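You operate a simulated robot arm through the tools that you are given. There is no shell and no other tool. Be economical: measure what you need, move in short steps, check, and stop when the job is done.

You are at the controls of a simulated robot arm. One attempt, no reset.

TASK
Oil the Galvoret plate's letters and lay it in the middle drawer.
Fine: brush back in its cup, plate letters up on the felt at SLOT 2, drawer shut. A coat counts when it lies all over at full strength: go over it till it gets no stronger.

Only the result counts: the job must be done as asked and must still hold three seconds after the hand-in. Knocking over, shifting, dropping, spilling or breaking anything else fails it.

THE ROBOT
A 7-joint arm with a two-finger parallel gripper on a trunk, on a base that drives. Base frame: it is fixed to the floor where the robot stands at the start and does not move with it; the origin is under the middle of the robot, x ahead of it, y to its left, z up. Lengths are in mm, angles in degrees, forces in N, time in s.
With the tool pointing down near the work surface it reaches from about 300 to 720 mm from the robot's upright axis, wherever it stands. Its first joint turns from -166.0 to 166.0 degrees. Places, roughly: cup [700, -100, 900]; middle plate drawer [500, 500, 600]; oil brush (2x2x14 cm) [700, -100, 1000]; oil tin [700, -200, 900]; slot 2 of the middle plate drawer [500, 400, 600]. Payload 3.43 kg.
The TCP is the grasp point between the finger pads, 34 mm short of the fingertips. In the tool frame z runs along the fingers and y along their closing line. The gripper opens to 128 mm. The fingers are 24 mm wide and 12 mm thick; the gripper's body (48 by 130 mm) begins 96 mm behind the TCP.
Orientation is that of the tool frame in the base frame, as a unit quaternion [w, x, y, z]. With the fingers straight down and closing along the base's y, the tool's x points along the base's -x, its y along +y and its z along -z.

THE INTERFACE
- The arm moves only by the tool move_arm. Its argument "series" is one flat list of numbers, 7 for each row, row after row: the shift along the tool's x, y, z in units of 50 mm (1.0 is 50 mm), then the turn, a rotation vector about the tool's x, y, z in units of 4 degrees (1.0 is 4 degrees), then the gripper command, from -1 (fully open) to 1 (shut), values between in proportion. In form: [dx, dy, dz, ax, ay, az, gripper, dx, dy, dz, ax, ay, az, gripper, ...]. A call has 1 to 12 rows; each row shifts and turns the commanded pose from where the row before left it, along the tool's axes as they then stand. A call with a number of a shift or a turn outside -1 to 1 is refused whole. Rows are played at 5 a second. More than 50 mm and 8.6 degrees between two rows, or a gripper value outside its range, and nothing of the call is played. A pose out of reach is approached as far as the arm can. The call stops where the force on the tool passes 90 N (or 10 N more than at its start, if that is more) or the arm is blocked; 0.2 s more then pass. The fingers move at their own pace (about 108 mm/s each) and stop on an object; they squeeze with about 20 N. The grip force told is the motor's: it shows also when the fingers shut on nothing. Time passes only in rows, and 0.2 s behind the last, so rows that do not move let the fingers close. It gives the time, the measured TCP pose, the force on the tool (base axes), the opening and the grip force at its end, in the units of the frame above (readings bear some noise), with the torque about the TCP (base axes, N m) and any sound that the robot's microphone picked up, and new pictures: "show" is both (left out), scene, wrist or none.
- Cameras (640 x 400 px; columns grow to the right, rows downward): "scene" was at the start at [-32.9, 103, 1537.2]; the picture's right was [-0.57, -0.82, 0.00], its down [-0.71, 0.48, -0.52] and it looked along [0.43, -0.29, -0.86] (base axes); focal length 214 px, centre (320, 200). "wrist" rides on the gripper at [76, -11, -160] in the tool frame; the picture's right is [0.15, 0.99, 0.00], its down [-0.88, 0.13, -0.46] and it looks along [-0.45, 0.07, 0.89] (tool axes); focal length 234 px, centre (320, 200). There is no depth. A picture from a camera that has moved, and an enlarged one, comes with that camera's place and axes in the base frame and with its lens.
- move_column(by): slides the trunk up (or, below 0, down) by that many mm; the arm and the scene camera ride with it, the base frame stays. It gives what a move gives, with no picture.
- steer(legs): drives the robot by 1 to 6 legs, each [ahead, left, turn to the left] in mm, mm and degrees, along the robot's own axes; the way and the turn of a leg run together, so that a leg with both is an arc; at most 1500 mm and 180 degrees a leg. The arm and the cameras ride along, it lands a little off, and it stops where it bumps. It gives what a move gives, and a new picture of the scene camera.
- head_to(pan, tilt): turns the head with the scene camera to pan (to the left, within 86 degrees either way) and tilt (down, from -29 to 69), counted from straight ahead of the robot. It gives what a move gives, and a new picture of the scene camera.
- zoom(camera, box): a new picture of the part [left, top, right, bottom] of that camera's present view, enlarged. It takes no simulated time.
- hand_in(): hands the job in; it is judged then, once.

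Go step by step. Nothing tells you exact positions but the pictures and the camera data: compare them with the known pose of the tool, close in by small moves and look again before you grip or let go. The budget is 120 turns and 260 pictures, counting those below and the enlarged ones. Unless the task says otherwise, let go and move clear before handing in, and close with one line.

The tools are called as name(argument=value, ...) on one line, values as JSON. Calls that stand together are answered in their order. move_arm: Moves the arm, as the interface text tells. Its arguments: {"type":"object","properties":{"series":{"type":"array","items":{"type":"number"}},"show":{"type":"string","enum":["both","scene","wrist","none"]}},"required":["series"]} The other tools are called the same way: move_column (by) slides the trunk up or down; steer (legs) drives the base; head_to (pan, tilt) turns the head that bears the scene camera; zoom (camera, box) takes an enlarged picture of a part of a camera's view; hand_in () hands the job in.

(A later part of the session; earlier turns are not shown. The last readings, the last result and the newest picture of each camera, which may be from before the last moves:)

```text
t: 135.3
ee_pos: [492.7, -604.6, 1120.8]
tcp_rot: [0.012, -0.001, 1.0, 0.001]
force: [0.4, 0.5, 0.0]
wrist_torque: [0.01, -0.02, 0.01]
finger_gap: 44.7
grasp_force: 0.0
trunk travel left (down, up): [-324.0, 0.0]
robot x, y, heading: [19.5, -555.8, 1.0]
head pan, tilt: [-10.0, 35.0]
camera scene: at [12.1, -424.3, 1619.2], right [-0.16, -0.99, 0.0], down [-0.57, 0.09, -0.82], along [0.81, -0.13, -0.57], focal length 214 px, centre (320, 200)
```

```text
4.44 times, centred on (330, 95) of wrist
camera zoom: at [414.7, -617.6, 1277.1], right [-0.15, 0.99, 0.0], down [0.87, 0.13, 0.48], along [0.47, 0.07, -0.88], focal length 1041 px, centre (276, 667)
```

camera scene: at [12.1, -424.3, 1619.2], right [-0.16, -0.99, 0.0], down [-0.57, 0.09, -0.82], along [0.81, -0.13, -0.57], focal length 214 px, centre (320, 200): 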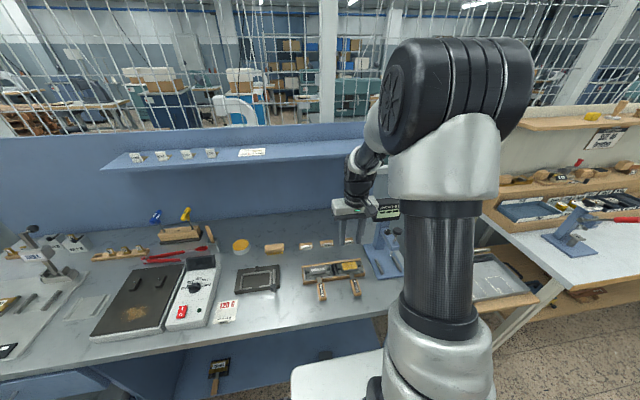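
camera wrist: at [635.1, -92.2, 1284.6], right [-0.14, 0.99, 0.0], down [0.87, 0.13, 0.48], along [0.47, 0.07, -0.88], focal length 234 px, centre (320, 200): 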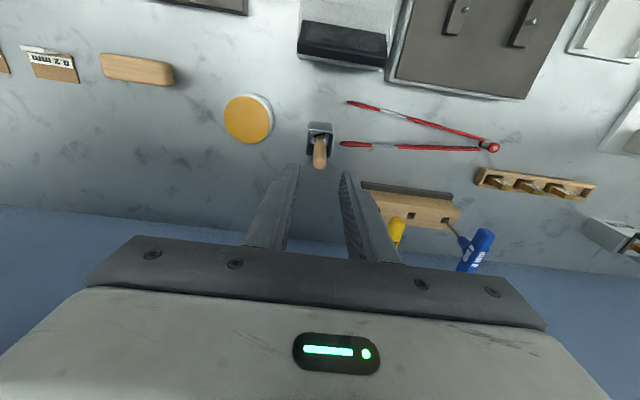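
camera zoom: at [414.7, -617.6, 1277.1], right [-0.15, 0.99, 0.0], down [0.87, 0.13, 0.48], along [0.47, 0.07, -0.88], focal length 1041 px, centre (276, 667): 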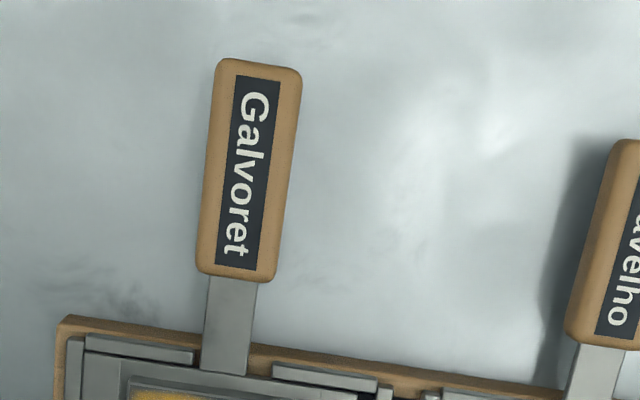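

Handle top ≈ z 932, centre [433,-624]. Approach its head-side end at x≈448 with open fingers.

move_arm(series=[0.9, -0.39, 0, 0, 0, 0, 0.05, 0, 0, 1, 0, 0, 0, 0.05, 0, 0, 1, 0, 0, 0, 0.05, 0, 0, 0.8, 0, 0, 0, 0.05], show="wrist")

zoom(camera="scene", box=[295, 220, 415, 310])

```text
t: 136.3
ee_pos: [451.1, -627.6, 978.9]
tcp_rot: [0.013, -0.001, 1.0, 0.001]
force: [0.0, -0.7, 0.0]
wrist_torque: [-0.01, -0.02, 0.04]
finger_gap: 60.8
grasp_force: 0.1
trunk travel left (down, up): [-324.0, 0.0]
robot x, y, heading: [16.3, -548.8, 0.7]
head pan, tilt: [-10.0, 35.0]
camera wrist: at [372.7, -639.0, 1135.4], right [-0.15, 0.99, 0.0], down [0.87, 0.13, 0.48], along [0.47, 0.07, -0.88], focal length 234 px, centre (320, 200)
```

wrist: 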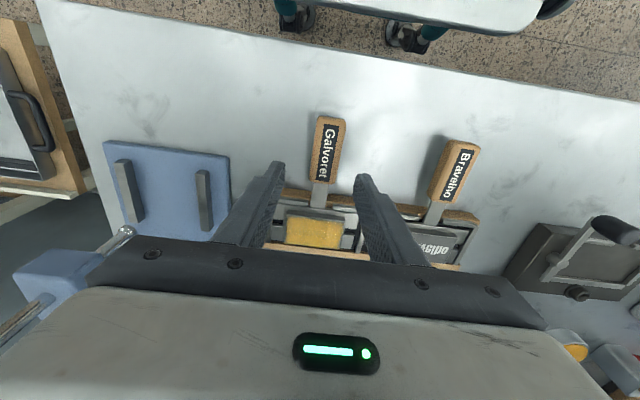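

```text
4.44 times, centred on (355, 265) of scene
camera zoom: at [12.2, -424.3, 1619.2], right [-0.16, -0.99, 0.0], down [-0.57, 0.09, -0.82], along [0.81, -0.13, -0.57], focal length 953 px, centre (164, -89)
```

zoom: 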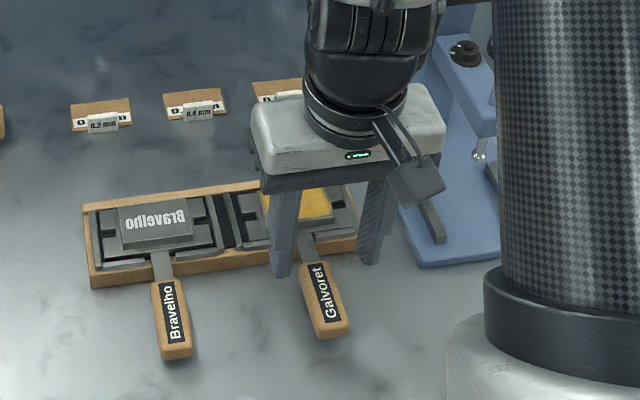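

Fingers straddle the handle. Shift 5 mm nearer and descend.

move_arm(series=[0.1, 0.06, 0.4, 0, 0, 0, 0.05, 0, 0, 0.4, 0, 0, 0, 0.05], show="wrist")

zoom(camera="scene", box=[315, 240, 405, 310])

```text
t: 136.9
ee_pos: [445.9, -623.2, 939.4]
tcp_rot: [0.011, -0.002, 1.0, 0.0]
force: [1.3, 0.2, 0.1]
wrist_torque: [0.0, -0.01, 0.02]
finger_gap: 60.8
grasp_force: 0.2
trunk travel left (down, up): [-324.0, 0.0]
robot x, y, heading: [15.3, -549.6, 0.7]
head pan, tilt: [-10.0, 35.0]
camera wrist: at [368.5, -634.5, 1095.4], right [-0.15, 0.99, 0.0], down [0.87, 0.13, 0.48], along [0.47, 0.07, -0.88], focal length 234 px, centre (320, 200)
```

wrist: 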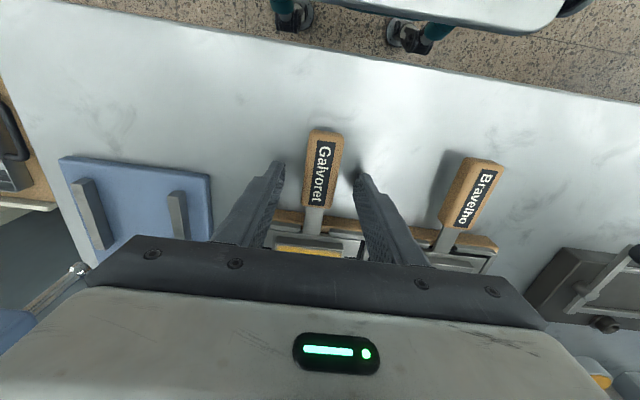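

```text
5.71 times, centred on (360, 275) of scene
camera zoom: at [12.3, -424.2, 1619.2], right [-0.16, -0.99, 0.0], down [-0.57, 0.09, -0.82], along [0.81, -0.13, -0.57], focal length 1226 px, centre (91, -229)
```

zoom: 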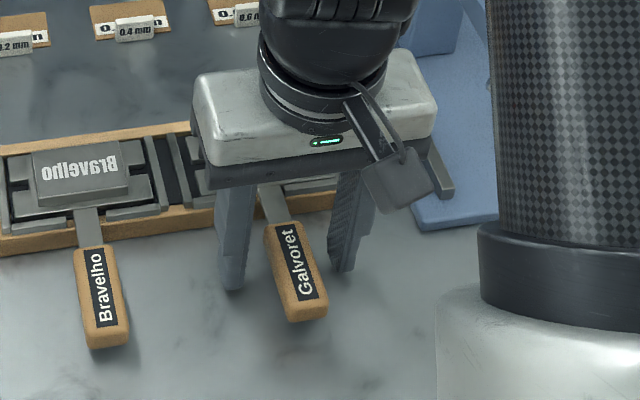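

Close on the handle, then lift a little to check for droop.

move_arm(series=[0, 0, 0, 0, 0, 0, 1, 0, 0, 0, 0, 0, 0, 1, 0, 0, 0, 0, 0, 0, 1], show="none")

move_arm(series=[0, 0, -0.15, 0, 0, 0, 1, 0, 0, -0.15, 0, 0, 0, 1, 0, 0, -0.2, 0, 0, 0, 1], show="wrist")

zoom(camera="scene", box=[315, 230, 405, 300])

```text
t: 137.7
ee_pos: [446.9, -622.3, 938.2]
tcp_rot: [0.011, -0.001, 1.0, 0.001]
force: [0.1, -2.3, -0.1]
wrist_torque: [-0.13, -0.03, -0.13]
finger_gap: 25.7
grasp_force: 19.9
trunk travel left (down, up): [-324.0, 0.0]
robot x, y, heading: [17.5, -550.0, 1.0]
head pan, tilt: [-10.0, 35.0]
```

```text
t: 138.5
ee_pos: [446.3, -622.4, 964.0]
tcp_rot: [0.012, -0.001, 1.0, 0.0]
force: [0.6, 0.9, -4.9]
wrist_torque: [-0.01, 0.26, 0.01]
finger_gap: 26.0
grasp_force: 20.4
trunk travel left (down, up): [-324.0, 0.0]
robot x, y, heading: [16.6, -549.5, 0.8]
head pan, tilt: [-10.0, 35.0]
camera wrist: at [368.6, -634.2, 1120.6], right [-0.15, 0.99, 0.0], down [0.87, 0.13, 0.48], along [0.47, 0.07, -0.88], focal length 234 px, centre (320, 200)
```

wrist: 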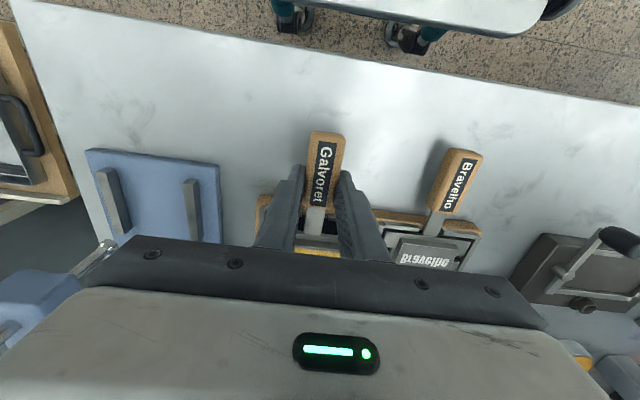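

```text
5.71 times, centred on (360, 265) of scene
camera zoom: at [12.3, -424.2, 1619.1], right [-0.16, -0.99, 0.0], down [-0.57, 0.09, -0.82], along [0.81, -0.13, -0.57], focal length 1226 px, centre (91, -171)
```

zoom: 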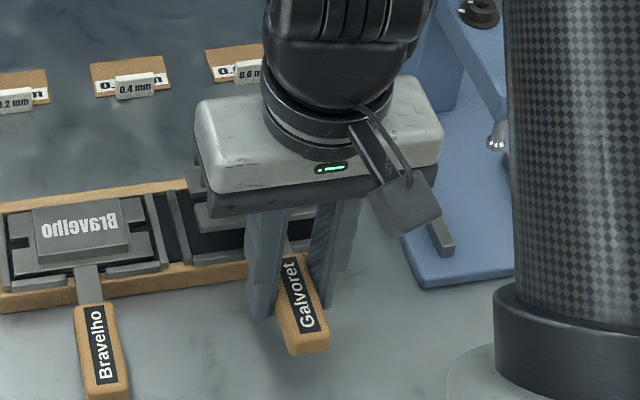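

Plate is held level (≈0.5 kg). Lift clear, back away and drive to the drawer.

move_arm(series=[0, 0, -0.4, 0, 0, 0, 1, 0, 0, -0.5, 0, 0, 0, 1, 0, 0, -0.6, 0, 0, 0, 1, 0, 0, -0.5, 0, 0, 0, 1, 0, 0, -0.3, 0, 0, 0, 1], show="wrist")

steer(legs=[[-315, 0, 0]])

```text
t: 139.7
ee_pos: [444.2, -622.4, 1079.3]
tcp_rot: [0.011, -0.001, 1.0, 0.001]
force: [0.2, -0.3, -4.0]
wrist_torque: [-0.01, 0.24, 0.02]
finger_gap: 25.9
grasp_force: 20.0
trunk travel left (down, up): [-324.0, 0.0]
robot x, y, heading: [13.7, -547.3, 0.7]
head pan, tilt: [-10.0, 35.0]
camera wrist: at [366.4, -634.5, 1236.2], right [-0.15, 0.99, 0.0], down [0.87, 0.13, 0.48], along [0.47, 0.07, -0.88], focal length 234 px, centre (320, 200)
```

wrist: 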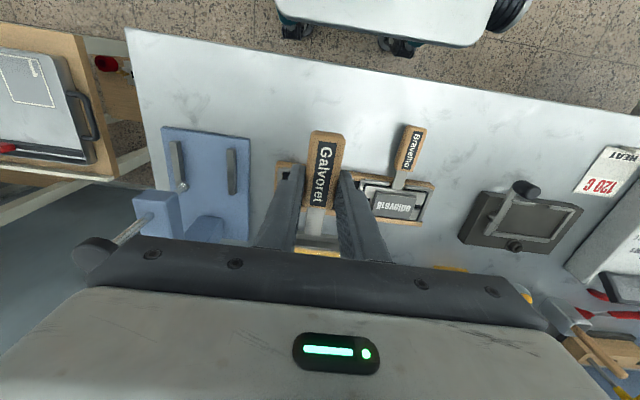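

```text
t: 141.8
ee_pos: [131.8, -627.0, 1079.3]
tcp_rot: [0.012, -0.001, 1.0, 0.001]
force: [-0.2, -0.5, -4.5]
wrist_torque: [0.01, 0.24, -0.02]
finger_gap: 26.1
grasp_force: 20.1
trunk travel left (down, up): [-324.0, 0.0]
robot x, y, heading: [-296.8, -555.6, 0.9]
head pan, tilt: [-10.0, 35.0]
camera scene: at [-299.9, -427.9, 1619.2], right [-0.16, -0.99, 0.0], down [-0.57, 0.09, -0.82], along [0.81, -0.13, -0.57], focal length 214 px, centre (320, 200)
```

scene: 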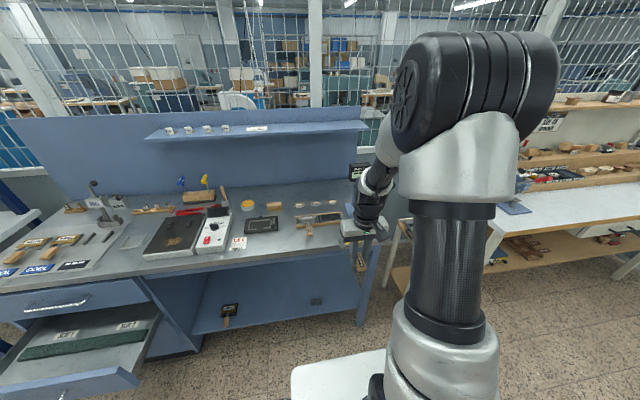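

Now drive left to the drawer.

steer(legs=[[-20, 1040, 0]])

head_to(pan=15, tilt=60)

zoom(camera="wrist", box=[0, 0, 640, 400])

```text
t: 152.4
ee_pos: [106.1, 436.8, 1079.1]
tcp_rot: [0.012, 0.005, 1.0, 0.001]
force: [-0.5, 0.6, -5.0]
wrist_torque: [0.02, 0.27, -0.01]
finger_gap: 25.8
grasp_force: 19.5
trunk travel left (down, up): [-324.0, 0.0]
robot x, y, heading: [-322.7, 512.2, -0.1]
head pan, tilt: [-10.0, 35.0]
camera scene: at [-323.0, 640.6, 1619.2], right [-0.17, -0.98, 0.0], down [-0.56, 0.1, -0.82], along [0.81, -0.14, -0.57], focal length 214 px, centre (320, 200)
```

scene: 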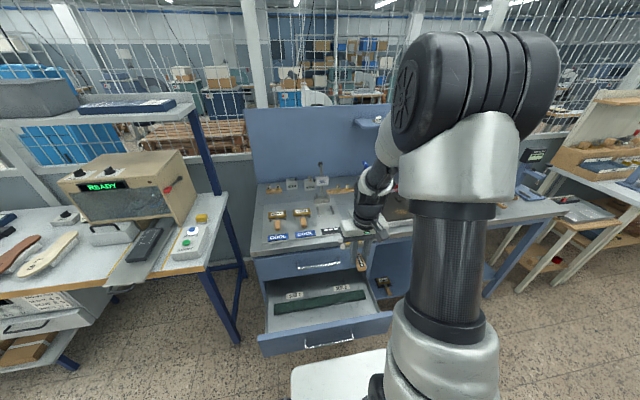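

```text
t: 153.3
ee_pos: [106.1, 436.3, 1078.5]
tcp_rot: [0.011, 0.005, 1.0, 0.001]
force: [-0.5, 0.8, -4.6]
wrist_torque: [0.0, 0.23, -0.02]
finger_gap: 26.0
grasp_force: 20.3
trunk travel left (down, up): [-324.0, 0.0]
robot x, y, heading: [-322.1, 516.3, -0.6]
head pan, tilt: [15.0, 60.0]
camera scene: at [-345.2, 673.1, 1584.9], right [0.26, -0.97, 0.0], down [-0.84, -0.22, -0.5], along [0.48, 0.13, -0.87], focal length 214 px, centre (320, 200)
```

scene: 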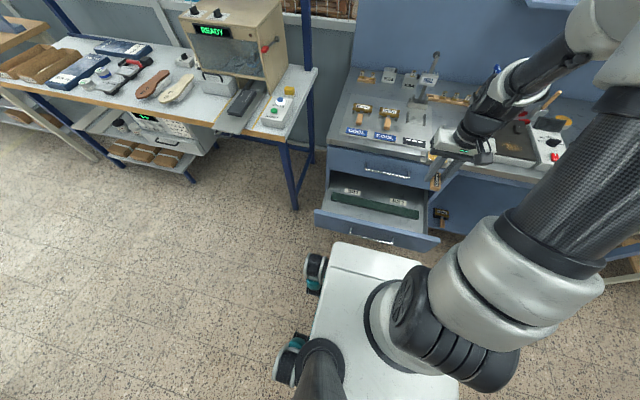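

```text
1.00 times, centred on (320, 200) of wrist (not enlarged: the box is as wide or as high as the picture)
camera zoom: at [28.3, 425.5, 1235.9], right [-0.14, 0.99, 0.0], down [0.87, 0.12, 0.48], along [0.47, 0.06, -0.88], focal length 234 px, centre (320, 200)
```

zoom: 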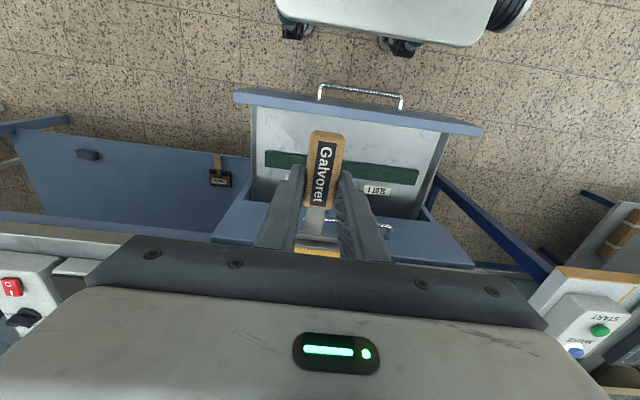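

zoom(camera="scene", box=[305, 150, 455, 260])

zoom(camera="wrist", box=[220, 70, 500, 250])

```text
3.64 times, centred on (380, 205) of scene
camera zoom: at [-345.2, 673.1, 1584.9], right [0.26, -0.97, 0.0], down [-0.84, -0.22, -0.5], along [0.48, 0.13, -0.87], focal length 780 px, centre (102, 182)
```

zoom: 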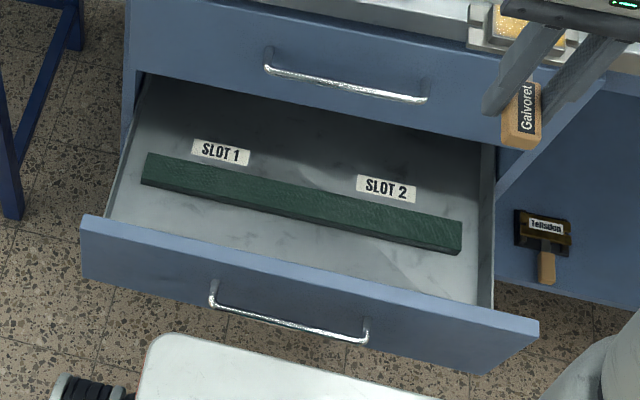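

```text
2.22 times, centred on (360, 160) of wrist
camera zoom: at [28.3, 425.5, 1235.9], right [-0.14, 0.99, 0.0], down [0.87, 0.12, 0.48], along [0.47, 0.06, -0.88], focal length 520 px, centre (231, 289)
```

zoom: 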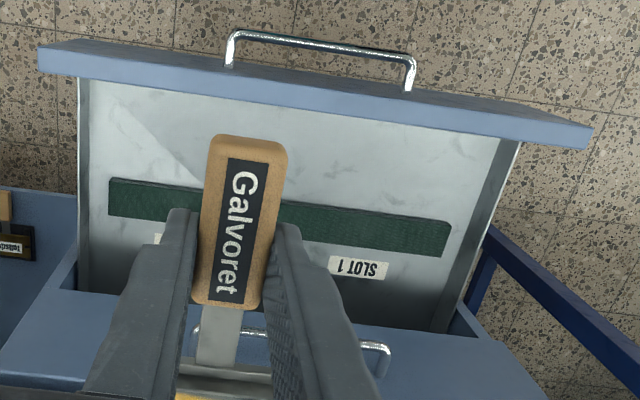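

SLOT 2 sits at y≈401, felt x≈250–300 with top z≈550; plate CoM is ~52 mm ahead of the TCP. I'll descend at x≈170 to clear the top drawer's handle, then move forward.

move_arm(series=[-0.65, -0.35, 0, 0, 0, 0, 1, -0.65, -0.35, 0, 0, 0, 0, 1], show="none")

move_column(by=-200)

zoom(camera="scene", box=[300, 50, 540, 250])

zoom(camera="wrist", box=[160, 50, 480, 250])

```text
t: 153.9
ee_pos: [170.0, 399.1, 1078.6]
tcp_rot: [0.012, 0.006, 1.0, 0.001]
force: [0.0, -0.2, -4.0]
wrist_torque: [0.0, 0.26, 0.02]
finger_gap: 25.9
grasp_force: 20.1
trunk travel left (down, up): [-324.0, 0.0]
robot x, y, heading: [-320.7, 513.2, -0.0]
head pan, tilt: [15.0, 60.0]
```

```text
t: 156.0
ee_pos: [168.5, 399.5, 879.7]
tcp_rot: [0.011, 0.006, 1.0, 0.001]
force: [-1.3, 0.0, -3.8]
wrist_torque: [0.05, 0.25, 0.01]
finger_gap: 25.7
grasp_force: 20.1
trunk travel left (down, up): [-124.0, 200.0]
robot x, y, heading: [-321.4, 514.5, -0.3]
head pan, tilt: [15.0, 60.0]
```

```text
2.00 times, centred on (420, 150) of scene
camera zoom: at [-345.3, 673.2, 1384.9], right [0.26, -0.97, 0.0], down [-0.84, -0.22, -0.5], along [0.48, 0.13, -0.87], focal length 429 px, centre (120, 300)
```

zoom: 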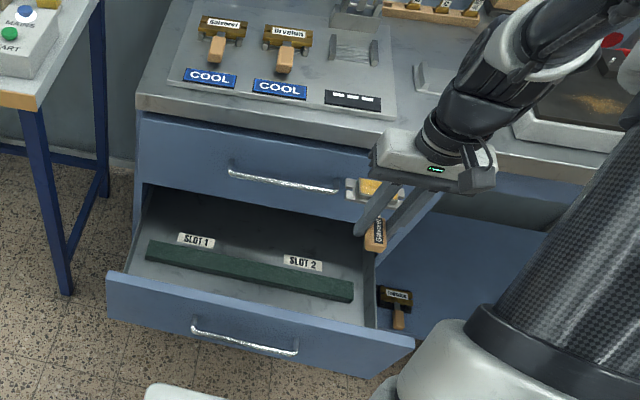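

```text
2.00 times, centred on (320, 150) of wrist
camera zoom: at [92.1, 389.4, 1036.4], right [-0.14, 0.99, 0.0], down [0.87, 0.12, 0.48], along [0.47, 0.06, -0.88], focal length 468 px, centre (320, 300)
```

zoom: 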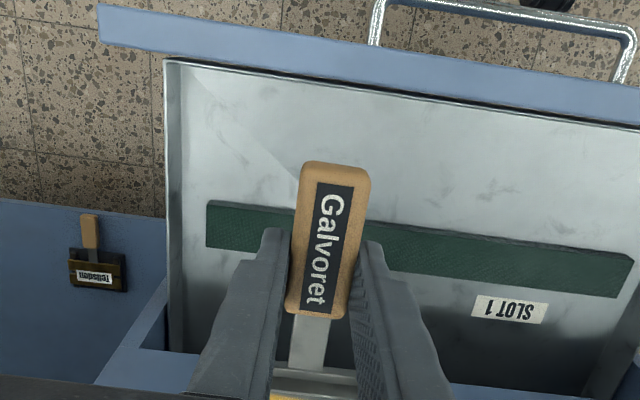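

move_column(by=-124)

move_arm(series=[0, 0, 0.7, 0, 0, 0, 1, 0, 0, 0.7, 0, 0, 0, 1, 0, 0, 0.7, 0, 0, 0, 1], show="both")

zoom(camera="scene", box=[300, 50, 500, 200])

```text
t: 157.6
ee_pos: [170.0, 399.9, 757.1]
tcp_rot: [0.012, 0.006, 1.0, 0.0]
force: [-0.3, -0.4, -4.7]
wrist_torque: [0.0, 0.25, 0.0]
finger_gap: 25.9
grasp_force: 19.5
trunk travel left (down, up): [0.0, 324.0]
robot x, y, heading: [-322.3, 514.2, -0.1]
head pan, tilt: [15.0, 60.0]
```

```text
t: 158.4
ee_pos: [172.2, 399.8, 650.9]
tcp_rot: [0.012, 0.005, 1.0, 0.001]
force: [0.0, -0.3, -3.8]
wrist_torque: [-0.01, 0.21, -0.05]
finger_gap: 25.6
grasp_force: 19.6
trunk travel left (down, up): [0.0, 324.0]
robot x, y, heading: [-323.3, 513.0, -0.3]
head pan, tilt: [15.0, 60.0]
camera scene: at [-345.5, 673.2, 1260.9], right [0.26, -0.97, 0.0], down [-0.84, -0.22, -0.5], along [0.48, 0.13, -0.87], focal length 214 px, centre (320, 200)
camera wrist: at [93.8, 389.3, 808.0], right [-0.14, 0.99, 0.0], down [0.87, 0.12, 0.48], along [0.47, 0.06, -0.88], focal length 234 px, centre (320, 200)
```

scene: 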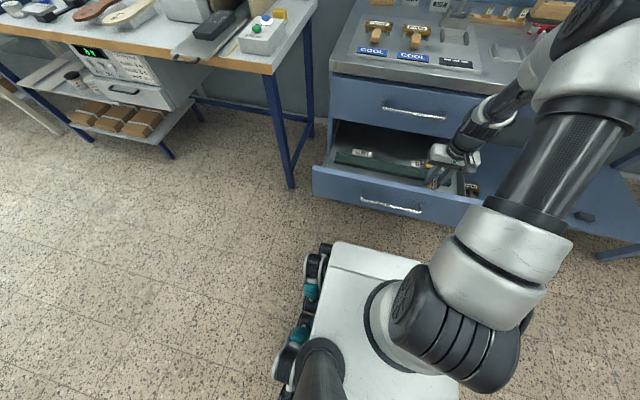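
wrist: 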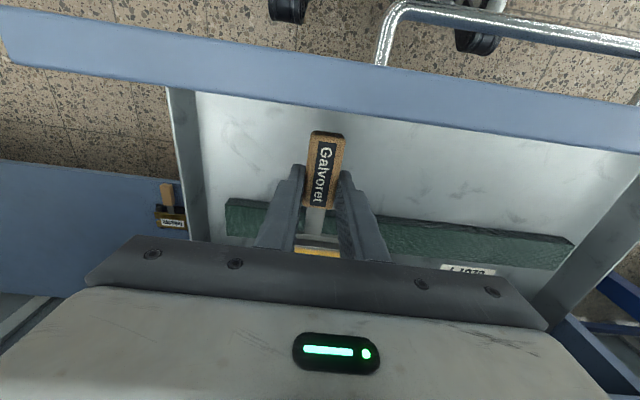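

```text
2.67 times, centred on (400, 125) of scene
camera zoom: at [-345.5, 673.2, 1260.9], right [0.26, -0.97, 0.0], down [-0.84, -0.22, -0.5], along [0.48, 0.13, -0.87], focal length 572 px, centre (107, 400)
```

zoom: 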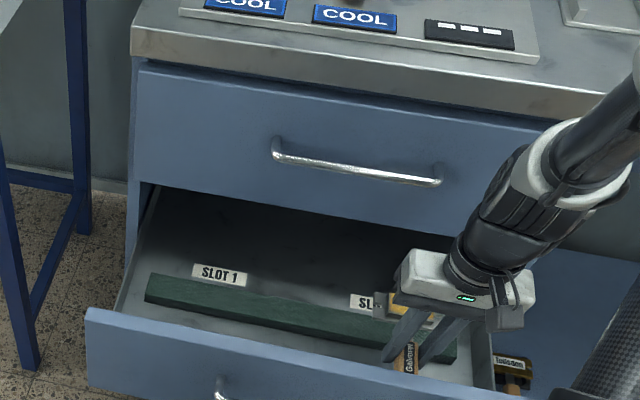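

Felt top confirmed ≈ z 546. Move forward to x≈212 and lower toward the felt.

move_arm(series=[0, 0, 0.4, 0, 0, 0, 1, -0.4, 0.02, 0.1, 0, 0, 0, 1, -0.4, 0, 0.1, 0, 0, 0, 1, 0, 0, 0.3, 0, 0, 0, 1], show="wrist")

zoom(camera="scene", box=[380, 80, 500, 200])

```text
t: 159.4
ee_pos: [212.6, 402.5, 605.7]
tcp_rot: [0.011, 0.006, 1.0, 0.001]
force: [0.8, -0.2, -3.7]
wrist_torque: [-0.01, 0.26, 0.0]
finger_gap: 26.0
grasp_force: 19.2
trunk travel left (down, up): [0.0, 324.0]
robot x, y, heading: [-320.4, 514.5, -0.1]
head pan, tilt: [15.0, 60.0]
camera wrist: at [134.9, 390.9, 763.7], right [-0.14, 0.99, 0.0], down [0.87, 0.12, 0.48], along [0.47, 0.06, -0.88], focal length 234 px, centre (320, 200)
```

wrist: 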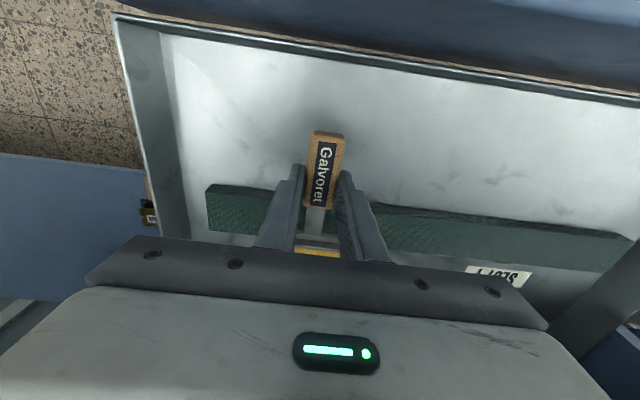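

```text
3.33 times, centred on (440, 140) of scene
camera zoom: at [-345.4, 673.2, 1260.9], right [0.26, -0.97, 0.0], down [-0.84, -0.22, -0.5], along [0.48, 0.13, -0.87], focal length 715 px, centre (-80, 400)
```

zoom: 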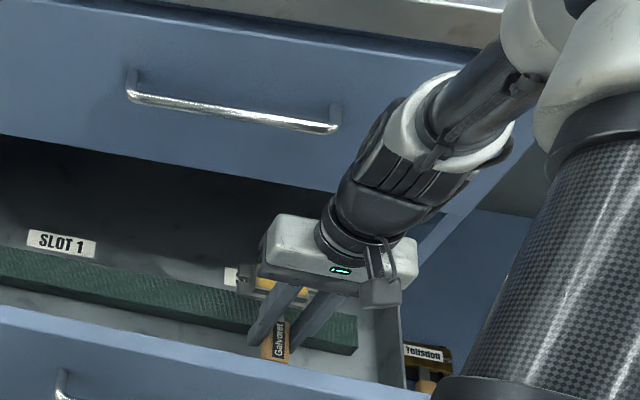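

move_arm(series=[0, 0, 0.15, 0, 0, 0, 1, 0, 0, 0.15, 0, 0, 0, 1], show="none")

move_arm(series=[0, 0, 0.08, 0, 0, 0, 1, 0, 0, 0.08, 0, 0, 0, 1], show="none")

```text
t: 160.0
ee_pos: [212.6, 401.1, 591.4]
tcp_rot: [0.011, 0.005, 1.0, 0.001]
force: [-0.5, 0.2, -4.6]
wrist_torque: [-0.01, 0.25, 0.03]
finger_gap: 25.8
grasp_force: 19.5
trunk travel left (down, up): [0.0, 324.0]
robot x, y, heading: [-325.5, 512.2, -0.0]
head pan, tilt: [15.0, 60.0]
```

```text
t: 160.6
ee_pos: [213.7, 402.1, 583.8]
tcp_rot: [0.012, 0.005, 1.0, 0.001]
force: [0.6, -1.1, -3.9]
wrist_torque: [0.01, 0.29, -0.01]
finger_gap: 26.1
grasp_force: 19.9
trunk travel left (down, up): [0.0, 324.0]
robot x, y, heading: [-321.7, 514.6, -0.5]
head pan, tilt: [15.0, 60.0]
```

move_arm(series=[0, 0, 0.06, 0, 0, 0, 1, 0, 0, 0.06, 0, 0, 0, 1], show="none")

zoom(camera="wrist", box=[180, 100, 460, 270])

zoom(camera="scene", box=[400, 130, 480, 200])

```text
t: 161.2
ee_pos: [213.0, 401.3, 576.6]
tcp_rot: [0.011, 0.004, 1.0, 0.0]
force: [-0.4, 0.0, -4.4]
wrist_torque: [-0.01, 0.28, 0.01]
finger_gap: 25.7
grasp_force: 20.0
trunk travel left (down, up): [0.0, 324.0]
robot x, y, heading: [-322.9, 517.3, -0.1]
head pan, tilt: [15.0, 60.0]
```

```text
2.29 times, centred on (320, 185) of wrist
camera zoom: at [135.6, 390.6, 734.4], right [-0.14, 0.99, 0.0], down [0.87, 0.12, 0.48], along [0.47, 0.06, -0.88], focal length 535 px, centre (320, 234)
```

zoom: 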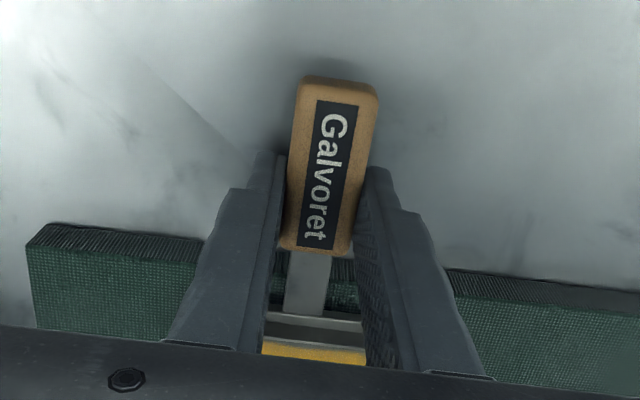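

```text
5.71 times, centred on (440, 165) of scene
camera zoom: at [-345.3, 673.2, 1260.9], right [0.26, -0.97, 0.0], down [-0.84, -0.22, -0.5], along [0.48, 0.13, -0.87], focal length 1226 px, centre (-366, 400)
```

zoom: 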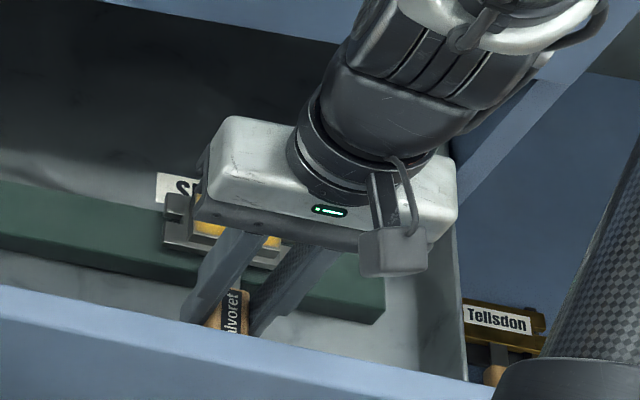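

move_arm(series=[0, 0, 0.06, 0, 0, 0, 1, 0, 0, 0.04, 0, 0, 0, 1], show="none")

move_arm(series=[0, 0, 0.06, 0, 0, 0, 1, 0, 0, 0, 0, 0, 0, 1], show="none")

zoom(camera="wrist", box=[180, 100, 460, 270])

```text
t: 161.8
ee_pos: [213.6, 402.2, 570.5]
tcp_rot: [0.012, 0.005, 1.0, 0.001]
force: [0.4, 0.0, -4.5]
wrist_torque: [-0.01, 0.23, 0.0]
finger_gap: 25.8
grasp_force: 20.0
trunk travel left (down, up): [0.0, 324.0]
robot x, y, heading: [-317.7, 512.1, -0.1]
head pan, tilt: [15.0, 60.0]
```

```text
t: 162.4
ee_pos: [215.1, 401.2, 570.6]
tcp_rot: [0.012, 0.005, 1.0, 0.001]
force: [0.7, -0.4, 6.4]
wrist_torque: [0.0, -0.52, -0.01]
finger_gap: 25.9
grasp_force: 20.1
trunk travel left (down, up): [0.0, 324.0]
robot x, y, heading: [-322.9, 515.1, 0.2]
head pan, tilt: [15.0, 60.0]
```

```text
2.29 times, centred on (320, 185) of wrist
camera zoom: at [136.8, 390.8, 727.4], right [-0.14, 0.99, 0.0], down [0.87, 0.12, 0.48], along [0.47, 0.06, -0.88], focal length 535 px, centre (320, 234)
```

zoom: 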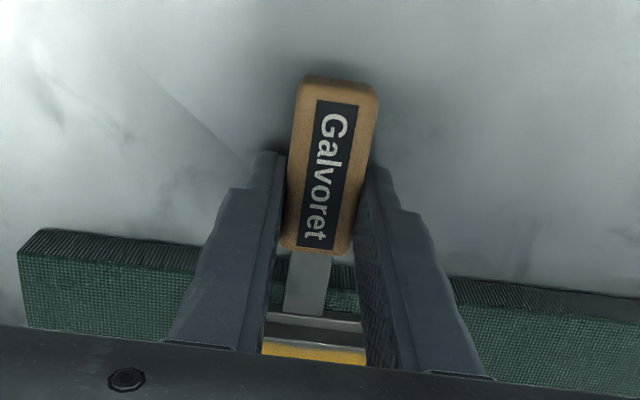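

Contact at the head over the felt (+11 N change, 70 mm ahead). Release gently and check how it sits.

move_arm(series=[0, 0, -0.03, 0, 0, 0, 1, 0, 0, 0, 0, 0, 0, 0.3, 0, 0, 0, 0, 0, 0, 0.3, 0, 0, 0, 0, 0, 0, 0.3], show="wrist")

move_arm(series=[0, 0, -0.5, 0, 0, 0, 0.3, 0, 0, -0.8, 0, 0, 0, 0.3], show="wrist")

zoom(camera="scene", box=[390, 110, 490, 200])

```text
t: 163.4
ee_pos: [213.3, 400.9, 571.7]
tcp_rot: [0.011, 0.005, 1.0, 0.001]
force: [0.8, 0.1, -0.1]
wrist_torque: [0.01, 0.0, 0.0]
finger_gap: 44.9
grasp_force: 0.1
trunk travel left (down, up): [0.0, 324.0]
robot x, y, heading: [-323.3, 515.5, -0.1]
head pan, tilt: [15.0, 60.0]
camera wrist: at [136.5, 390.2, 728.0], right [-0.14, 0.99, 0.0], down [0.87, 0.12, 0.48], along [0.47, 0.06, -0.88], focal length 234 px, centre (320, 200)
```

wrist: 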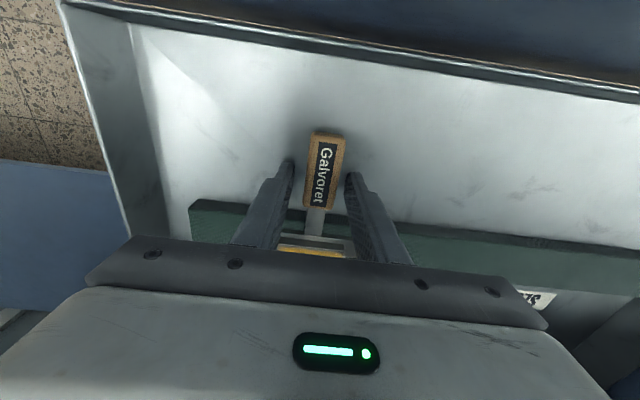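

```text
t: 164.0
ee_pos: [214.3, 399.2, 634.9]
tcp_rot: [0.011, 0.005, 1.0, 0.001]
force: [-0.2, -0.7, -0.2]
wrist_torque: [-0.01, -0.04, -0.01]
finger_gap: 44.8
grasp_force: 0.0
trunk travel left (down, up): [0.0, 324.0]
robot x, y, heading: [-320.5, 516.4, 0.1]
head pan, tilt: [15.0, 60.0]
camera wrist: at [135.2, 390.2, 792.5], right [-0.14, 0.99, 0.0], down [0.87, 0.12, 0.48], along [0.47, 0.06, -0.88], focal length 234 px, centre (320, 200)
```

wrist: 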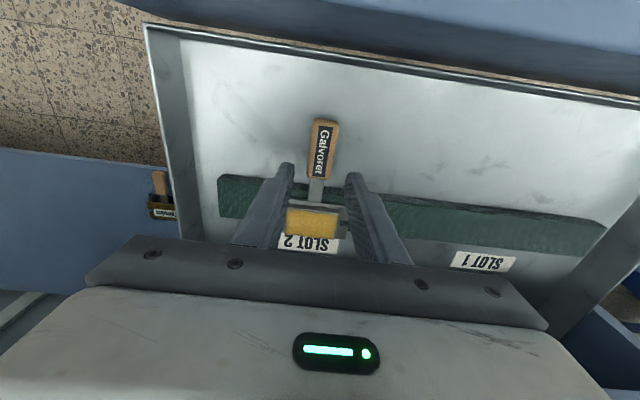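

```text
4.44 times, centred on (440, 155) of scene
camera zoom: at [-345.3, 673.2, 1260.8], right [0.26, -0.97, 0.0], down [-0.84, -0.22, -0.5], along [0.48, 0.13, -0.87], focal length 953 px, centre (-213, 400)
```

zoom: 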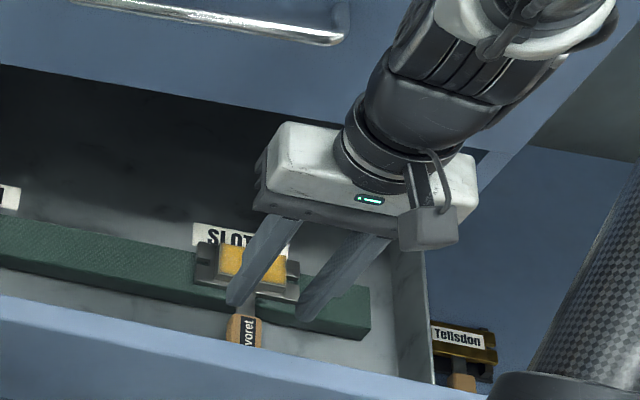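

The plate lies level on the felt in front of SLOT 2, letters up. Move the hand out of the drawer and look.

move_arm(series=[0.3, 0, -0.9, 0, 0, 0, 0.3, 0.3, 0, -0.9, 0, 0, 0, 0.3, 0.3, 0, -0.9, 0, 0, 0, 0.3, 0.3, 0, -0.9, 0, 0, 0, 0.3, 0.9, 0, -0.2, 0, 0, 0, 0.3, 0.9, 0, -0.2, 0, 0, 0, 0.6, 0.9, 0, 0, 0, 0, 0, 1, 0.9, 0, 0, 0, 0, 0, 1], show="wrist")

zoom(camera="scene", box=[310, 70, 510, 220])

```text
t: 165.8
ee_pos: [-32.6, 403.2, 830.1]
tcp_rot: [0.011, 0.005, 1.0, 0.001]
force: [-0.1, -0.3, 0.2]
wrist_torque: [0.03, 0.0, 0.0]
finger_gap: 0.0
grasp_force: 20.6
trunk travel left (down, up): [0.0, 324.0]
robot x, y, heading: [-324.8, 515.0, 0.0]
head pan, tilt: [15.0, 60.0]
camera wrist: at [-110.5, 391.7, 987.0], right [-0.14, 0.99, 0.0], down [0.87, 0.12, 0.48], along [0.47, 0.06, -0.88], focal length 234 px, centre (320, 200)
```

wrist: 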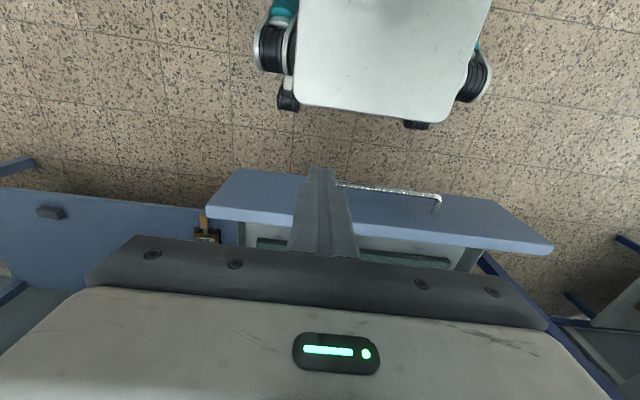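

```text
2.67 times, centred on (410, 145) of scene
camera zoom: at [-345.2, 673.2, 1260.9], right [0.26, -0.97, 0.0], down [-0.84, -0.22, -0.5], along [0.48, 0.13, -0.87], focal length 572 px, centre (80, 347)
```

zoom: 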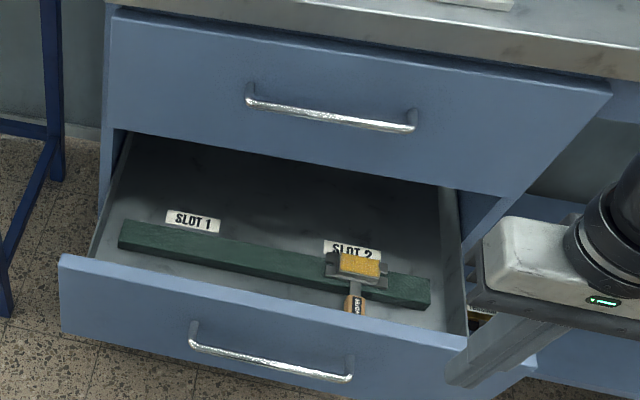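

Plate placed well. Now I back off and repeat the earlier arm path to turn the tool forward for closing the drawer.

steer(legs=[[-52, 0, 0]])

move_arm(series=[0, -0.6, -0.7, 0, 0, 0, 1, 0, -0.6, -0.7, 0, 0, 0, 1, 0, -0.6, -0.7, 0, 0, 0, 1, 0, -0.6, -0.7, 0, 0, 0, 1, 0, -0.6, -0.7, 0, 0, 0, 1, 0, -0.6, -0.7, 0, 0, 0, 1, 0, -0.5, -0.4, 0, 0, 0, 1], show="none")

move_arm(series=[0, 0, 0, -1, -1, 1, 1, 0, 0, 0, -1, -1, 1, 1, 0, 0, 0, -1, -1, 1, 1, 0, 0, 0, -1, -1, 1, 1, 0, 0, 0, -1, -1, 1, 1, 0, 0, 0, -1, -1, 1, 1, 0, 0, 0, -1, -1, 1, 1, 0, 0, 0, -1, -1, 1, 1, 0, 0, 0, -1, -1, 1, 1, 0, 0, 0, -1, -1, 1, 1, 0, 0, 0, -1, -1, 1, 1, 0, 0, 0, -1, -1, 1, 1], show="none")

move_arm(series=[0, 0, 0, -1, -1, 1, 1, 0, 0, 0, -1, -1, 1, 1, 0, 0, 0, -1, -1, 1, 1, 0, 0, 0, -1, -1, 1, 1, 0, 0, 0, -1, -1, 1, 1, 0, 0, 0, -0.32, -0.32, 0.32, 1], show="scene")

```text
t: 166.7
ee_pos: [-85.2, 403.5, 830.0]
tcp_rot: [0.011, 0.007, 1.0, 0.0]
force: [-0.3, 0.3, -0.8]
wrist_torque: [-0.01, -0.01, 0.02]
finger_gap: 0.1
grasp_force: 19.5
trunk travel left (down, up): [0.0, 324.0]
robot x, y, heading: [-376.4, 513.6, -0.2]
head pan, tilt: [15.0, 60.0]
camera scene: at [-397.5, 673.3, 1260.9], right [0.26, -0.97, 0.0], down [-0.84, -0.22, -0.5], along [0.48, 0.13, -0.87], focal length 214 px, centre (320, 200)
```

scene: 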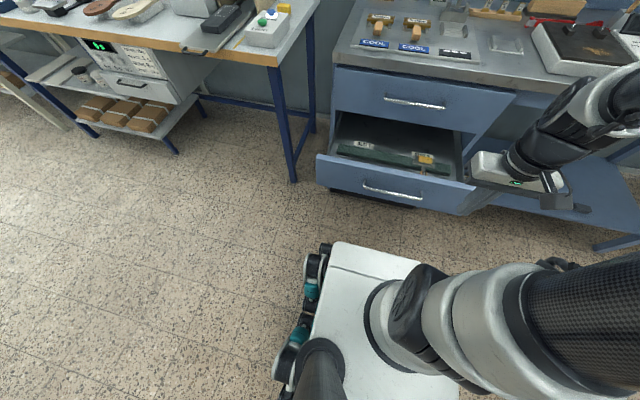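

```text
t: 168.3
ee_pos: [-92.4, 197.2, 1058.7]
tcp_rot: [0.011, 0.005, 1.0, 0.001]
force: [0.6, 0.8, -0.2]
wrist_torque: [-0.01, -0.03, 0.03]
finger_gap: 0.1
grasp_force: 19.9
trunk travel left (down, up): [0.0, 324.0]
robot x, y, heading: [-377.5, 514.5, 0.2]
head pan, tilt: [15.0, 60.0]
```

```text
t: 170.9
ee_pos: [-92.6, 196.4, 1058.7]
tcp_rot: [0.394, 0.383, 0.741, 0.386]
force: [0.5, 0.1, -1.0]
wrist_torque: [0.0, 0.02, 0.02]
finger_gap: 0.0
grasp_force: 20.2
trunk travel left (down, up): [0.0, 324.0]
robot x, y, heading: [-373.2, 512.1, -0.1]
head pan, tilt: [15.0, 60.0]
```

```text
t: 172.3
ee_pos: [-93.5, 198.3, 1059.2]
tcp_rot: [0.508, 0.498, 0.49, 0.503]
force: [0.3, 0.1, -1.0]
wrist_torque: [0.0, 0.0, 0.01]
finger_gap: 0.3
grasp_force: 20.4
trunk travel left (down, up): [0.0, 324.0]
robot x, y, heading: [-373.1, 515.1, -0.1]
head pan, tilt: [15.0, 60.0]
camera scene: at [-397.5, 673.3, 1260.9], right [0.26, -0.97, 0.0], down [-0.84, -0.22, -0.5], along [0.48, 0.13, -0.87], focal length 214 px, centre (320, 200)
```

scene: 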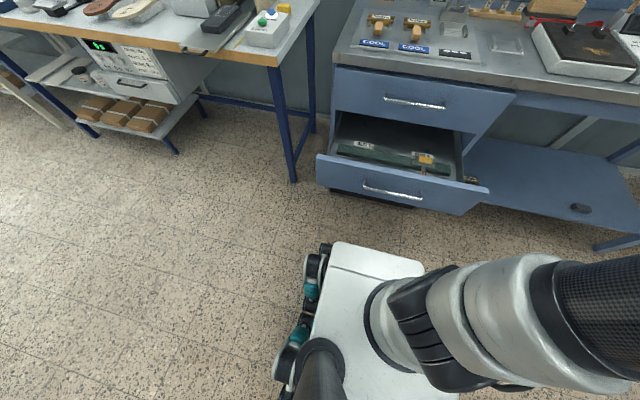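

Now lower to drawer height then move left in front of the drawer face.

move_arm(series=[0, -0.887, 0, 0, 0, 0, 1, 0, -0.887, 0, 0, 0, 0, 1, 0, -0.887, 0, 0, 0, 0, 1, 0, -0.887, 0, 0, 0, 0, 1, 0, -0.887, 0, 0, 0, 0, 1, 0, -0.887, 0, 0, 0, 0, 1, 0, -0.887, 0, 0, 0, 0, 1, 0, -0.887, 0, 0, 0, 0, 1, 0, -0.887, 0, 0, 0, 0, 1], show="none")

move_arm(series=[0.963, 0, 0.02, 0, 0, 0, 1, 0.963, 0, 0.02, 0, 0, 0, 1, 0.963, 0, 0.02, 0, 0, 0, 1, 0.963, 0, 0.02, 0, 0, 0, 1, 0.963, 0, 0.02, 0, 0, 0, 1, 0.963, 0, 0.02, 0, 0, 0, 1, 0.963, 0, 0.02, 0, 0, 0, 1], show="both")

```text
t: 174.3
ee_pos: [-82.0, 199.2, 659.1]
tcp_rot: [0.509, 0.497, 0.491, 0.503]
force: [1.1, 0.0, 0.2]
wrist_torque: [-0.01, 0.04, -0.04]
finger_gap: 0.0
grasp_force: 20.0
trunk travel left (down, up): [0.0, 324.0]
robot x, y, heading: [-372.8, 512.4, -0.1]
head pan, tilt: [15.0, 60.0]
```

```text
t: 175.9
ee_pos: [-66.5, 522.2, 640.2]
tcp_rot: [0.54, 0.47, 0.504, 0.484]
force: [0.4, 0.5, 0.3]
wrist_torque: [0.01, 0.02, 0.0]
finger_gap: 0.2
grasp_force: 20.0
trunk travel left (down, up): [0.0, 324.0]
robot x, y, heading: [-374.7, 515.8, 0.2]
head pan, tilt: [15.0, 60.0]
camera scene: at [-397.6, 673.2, 1261.0], right [0.26, -0.97, 0.0], down [-0.84, -0.22, -0.5], along [0.48, 0.13, -0.87], focal length 214 px, centre (320, 200)
camera wrist: at [-221.1, 599.7, 613.5], right [-0.04, 0.23, 0.97], down [-0.48, -0.86, 0.18], along [0.87, -0.46, 0.15], focal length 234 px, centre (320, 200)
```

scene: 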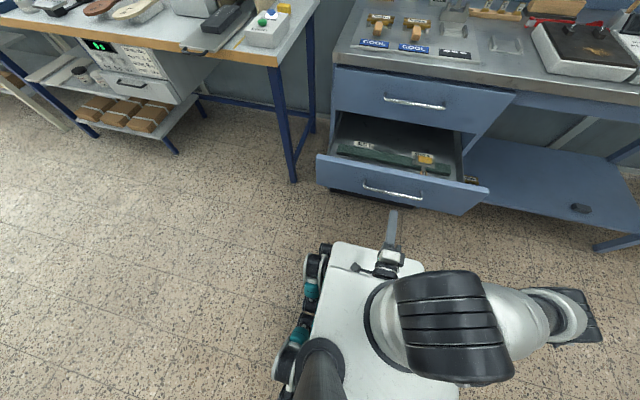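
wrist: 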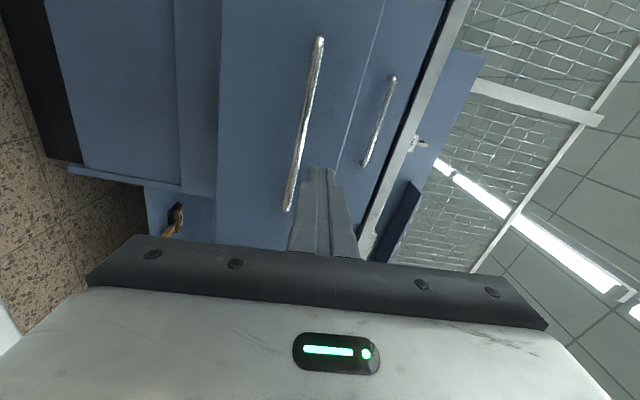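

Slightly near the reach limit there; advance forward, which eases it, and check alignment above the handle bar.

move_arm(series=[0, 0, 0.4, 0, 0, 0, 1, 0, 0, 0.4, 0, 0, 0, 1, 0, 0, 0.3, 0, 0, 0, 1], show="both")

zoom(camera="scene", box=[310, 110, 490, 260])

```text
t: 176.7
ee_pos: [-17.7, 534.8, 661.8]
tcp_rot: [0.507, 0.499, 0.492, 0.502]
force: [0.5, -0.1, 0.4]
wrist_torque: [0.01, 0.0, -0.01]
finger_gap: 0.2
grasp_force: 19.9
trunk travel left (down, up): [0.0, 324.0]
robot x, y, heading: [-371.4, 515.4, -0.2]
head pan, tilt: [15.0, 60.0]
camera scene: at [-397.6, 673.3, 1260.9], right [0.26, -0.97, 0.0], down [-0.84, -0.22, -0.5], along [0.48, 0.13, -0.87], focal length 214 px, centre (320, 200)
camera wrist: at [-174.5, 612.3, 647.2], right [-0.02, 0.14, 0.99], down [-0.47, -0.88, 0.12], along [0.88, -0.46, 0.08], focal length 234 px, centre (320, 200)
```

scene: 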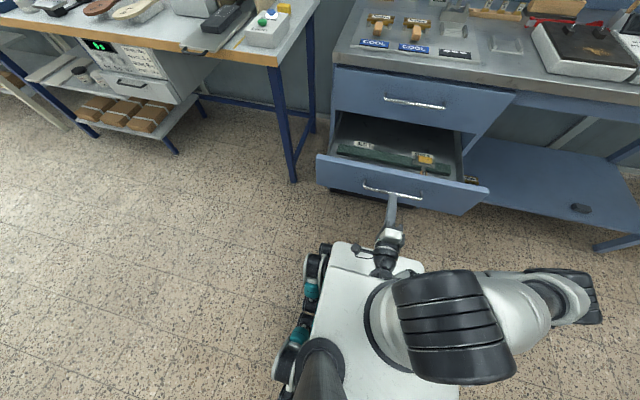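
wrist: 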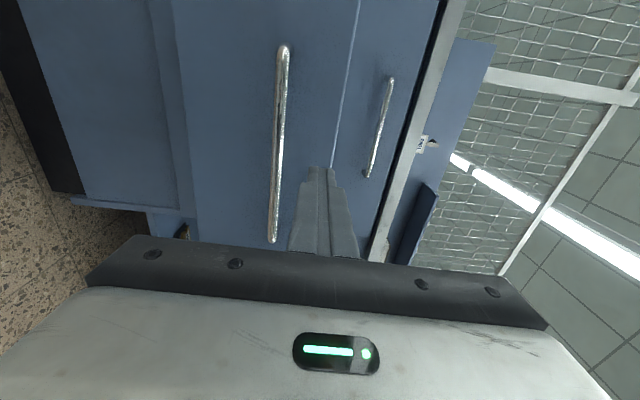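

```text
2.67 times, centred on (400, 185) of scene
camera zoom: at [-397.6, 673.3, 1260.9], right [0.26, -0.97, 0.0], down [-0.84, -0.22, -0.5], along [0.48, 0.13, -0.87], focal length 572 px, centre (107, 240)
```

zoom: 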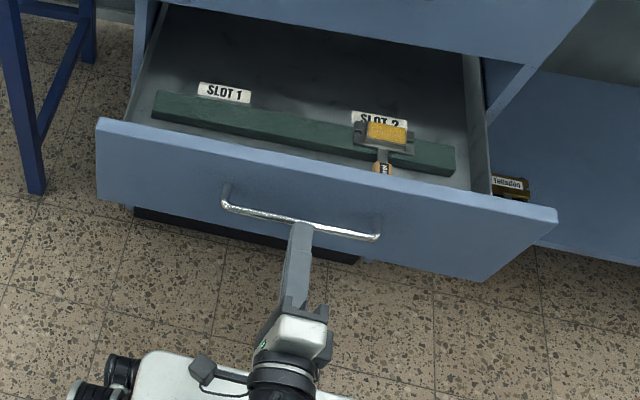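

Aligned. Push the drawer in steadily.

move_arm(series=[0, 0, 0.4, 0, 0, 0, 1, 0, 0, 0.4, 0, 0, 0, 1, 0, 0, 0.3, 0, 0, 0, 1, 0, 0, 0.3, 0, 0, 0, 1, 0, 0, 0.4, 0, 0, 0, 1, 0, 0, 0.4, 0, 0, 0, 1, 0, 0, 0.4, 0, 0, 0, 1, 0, 0, 0.4, 0, 0, 0, 1, 0, 0, 0.4, 0, 0, 0, 1, 0, 0, 0.4, 0, 0, 0, 1, 0, 0, 0.4, 0, 0, 0, 1], show="scene")

zoom(camera="scene", box=[310, 60, 490, 210])

```text
t: 179.1
ee_pos: [192.6, 530.4, 667.4]
tcp_rot: [0.508, 0.498, 0.49, 0.503]
force: [0.1, 0.7, 1.0]
wrist_torque: [-0.01, 0.04, 0.01]
finger_gap: 0.1
grasp_force: 20.0
trunk travel left (down, up): [0.0, 324.0]
robot x, y, heading: [-372.9, 514.7, -0.2]
head pan, tilt: [15.0, 60.0]
camera scene: at [-397.5, 673.2, 1260.9], right [0.26, -0.97, 0.0], down [-0.84, -0.22, -0.5], along [0.48, 0.13, -0.87], focal length 214 px, centre (320, 200)
```

scene: 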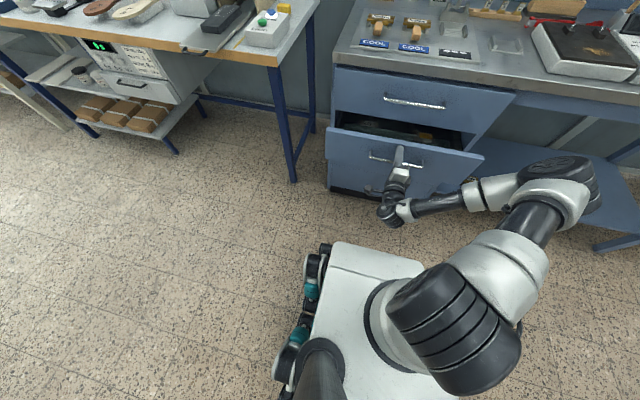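

```text
2.67 times, centred on (400, 135) of scene
camera zoom: at [-397.5, 673.2, 1260.9], right [0.26, -0.97, 0.0], down [-0.84, -0.22, -0.5], along [0.48, 0.13, -0.87], focal length 572 px, centre (107, 373)
```

zoom: 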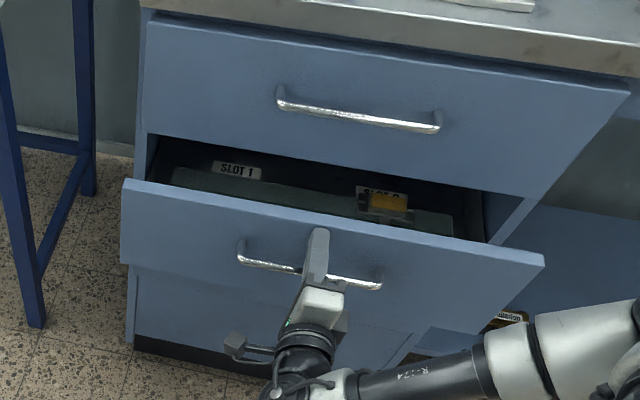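

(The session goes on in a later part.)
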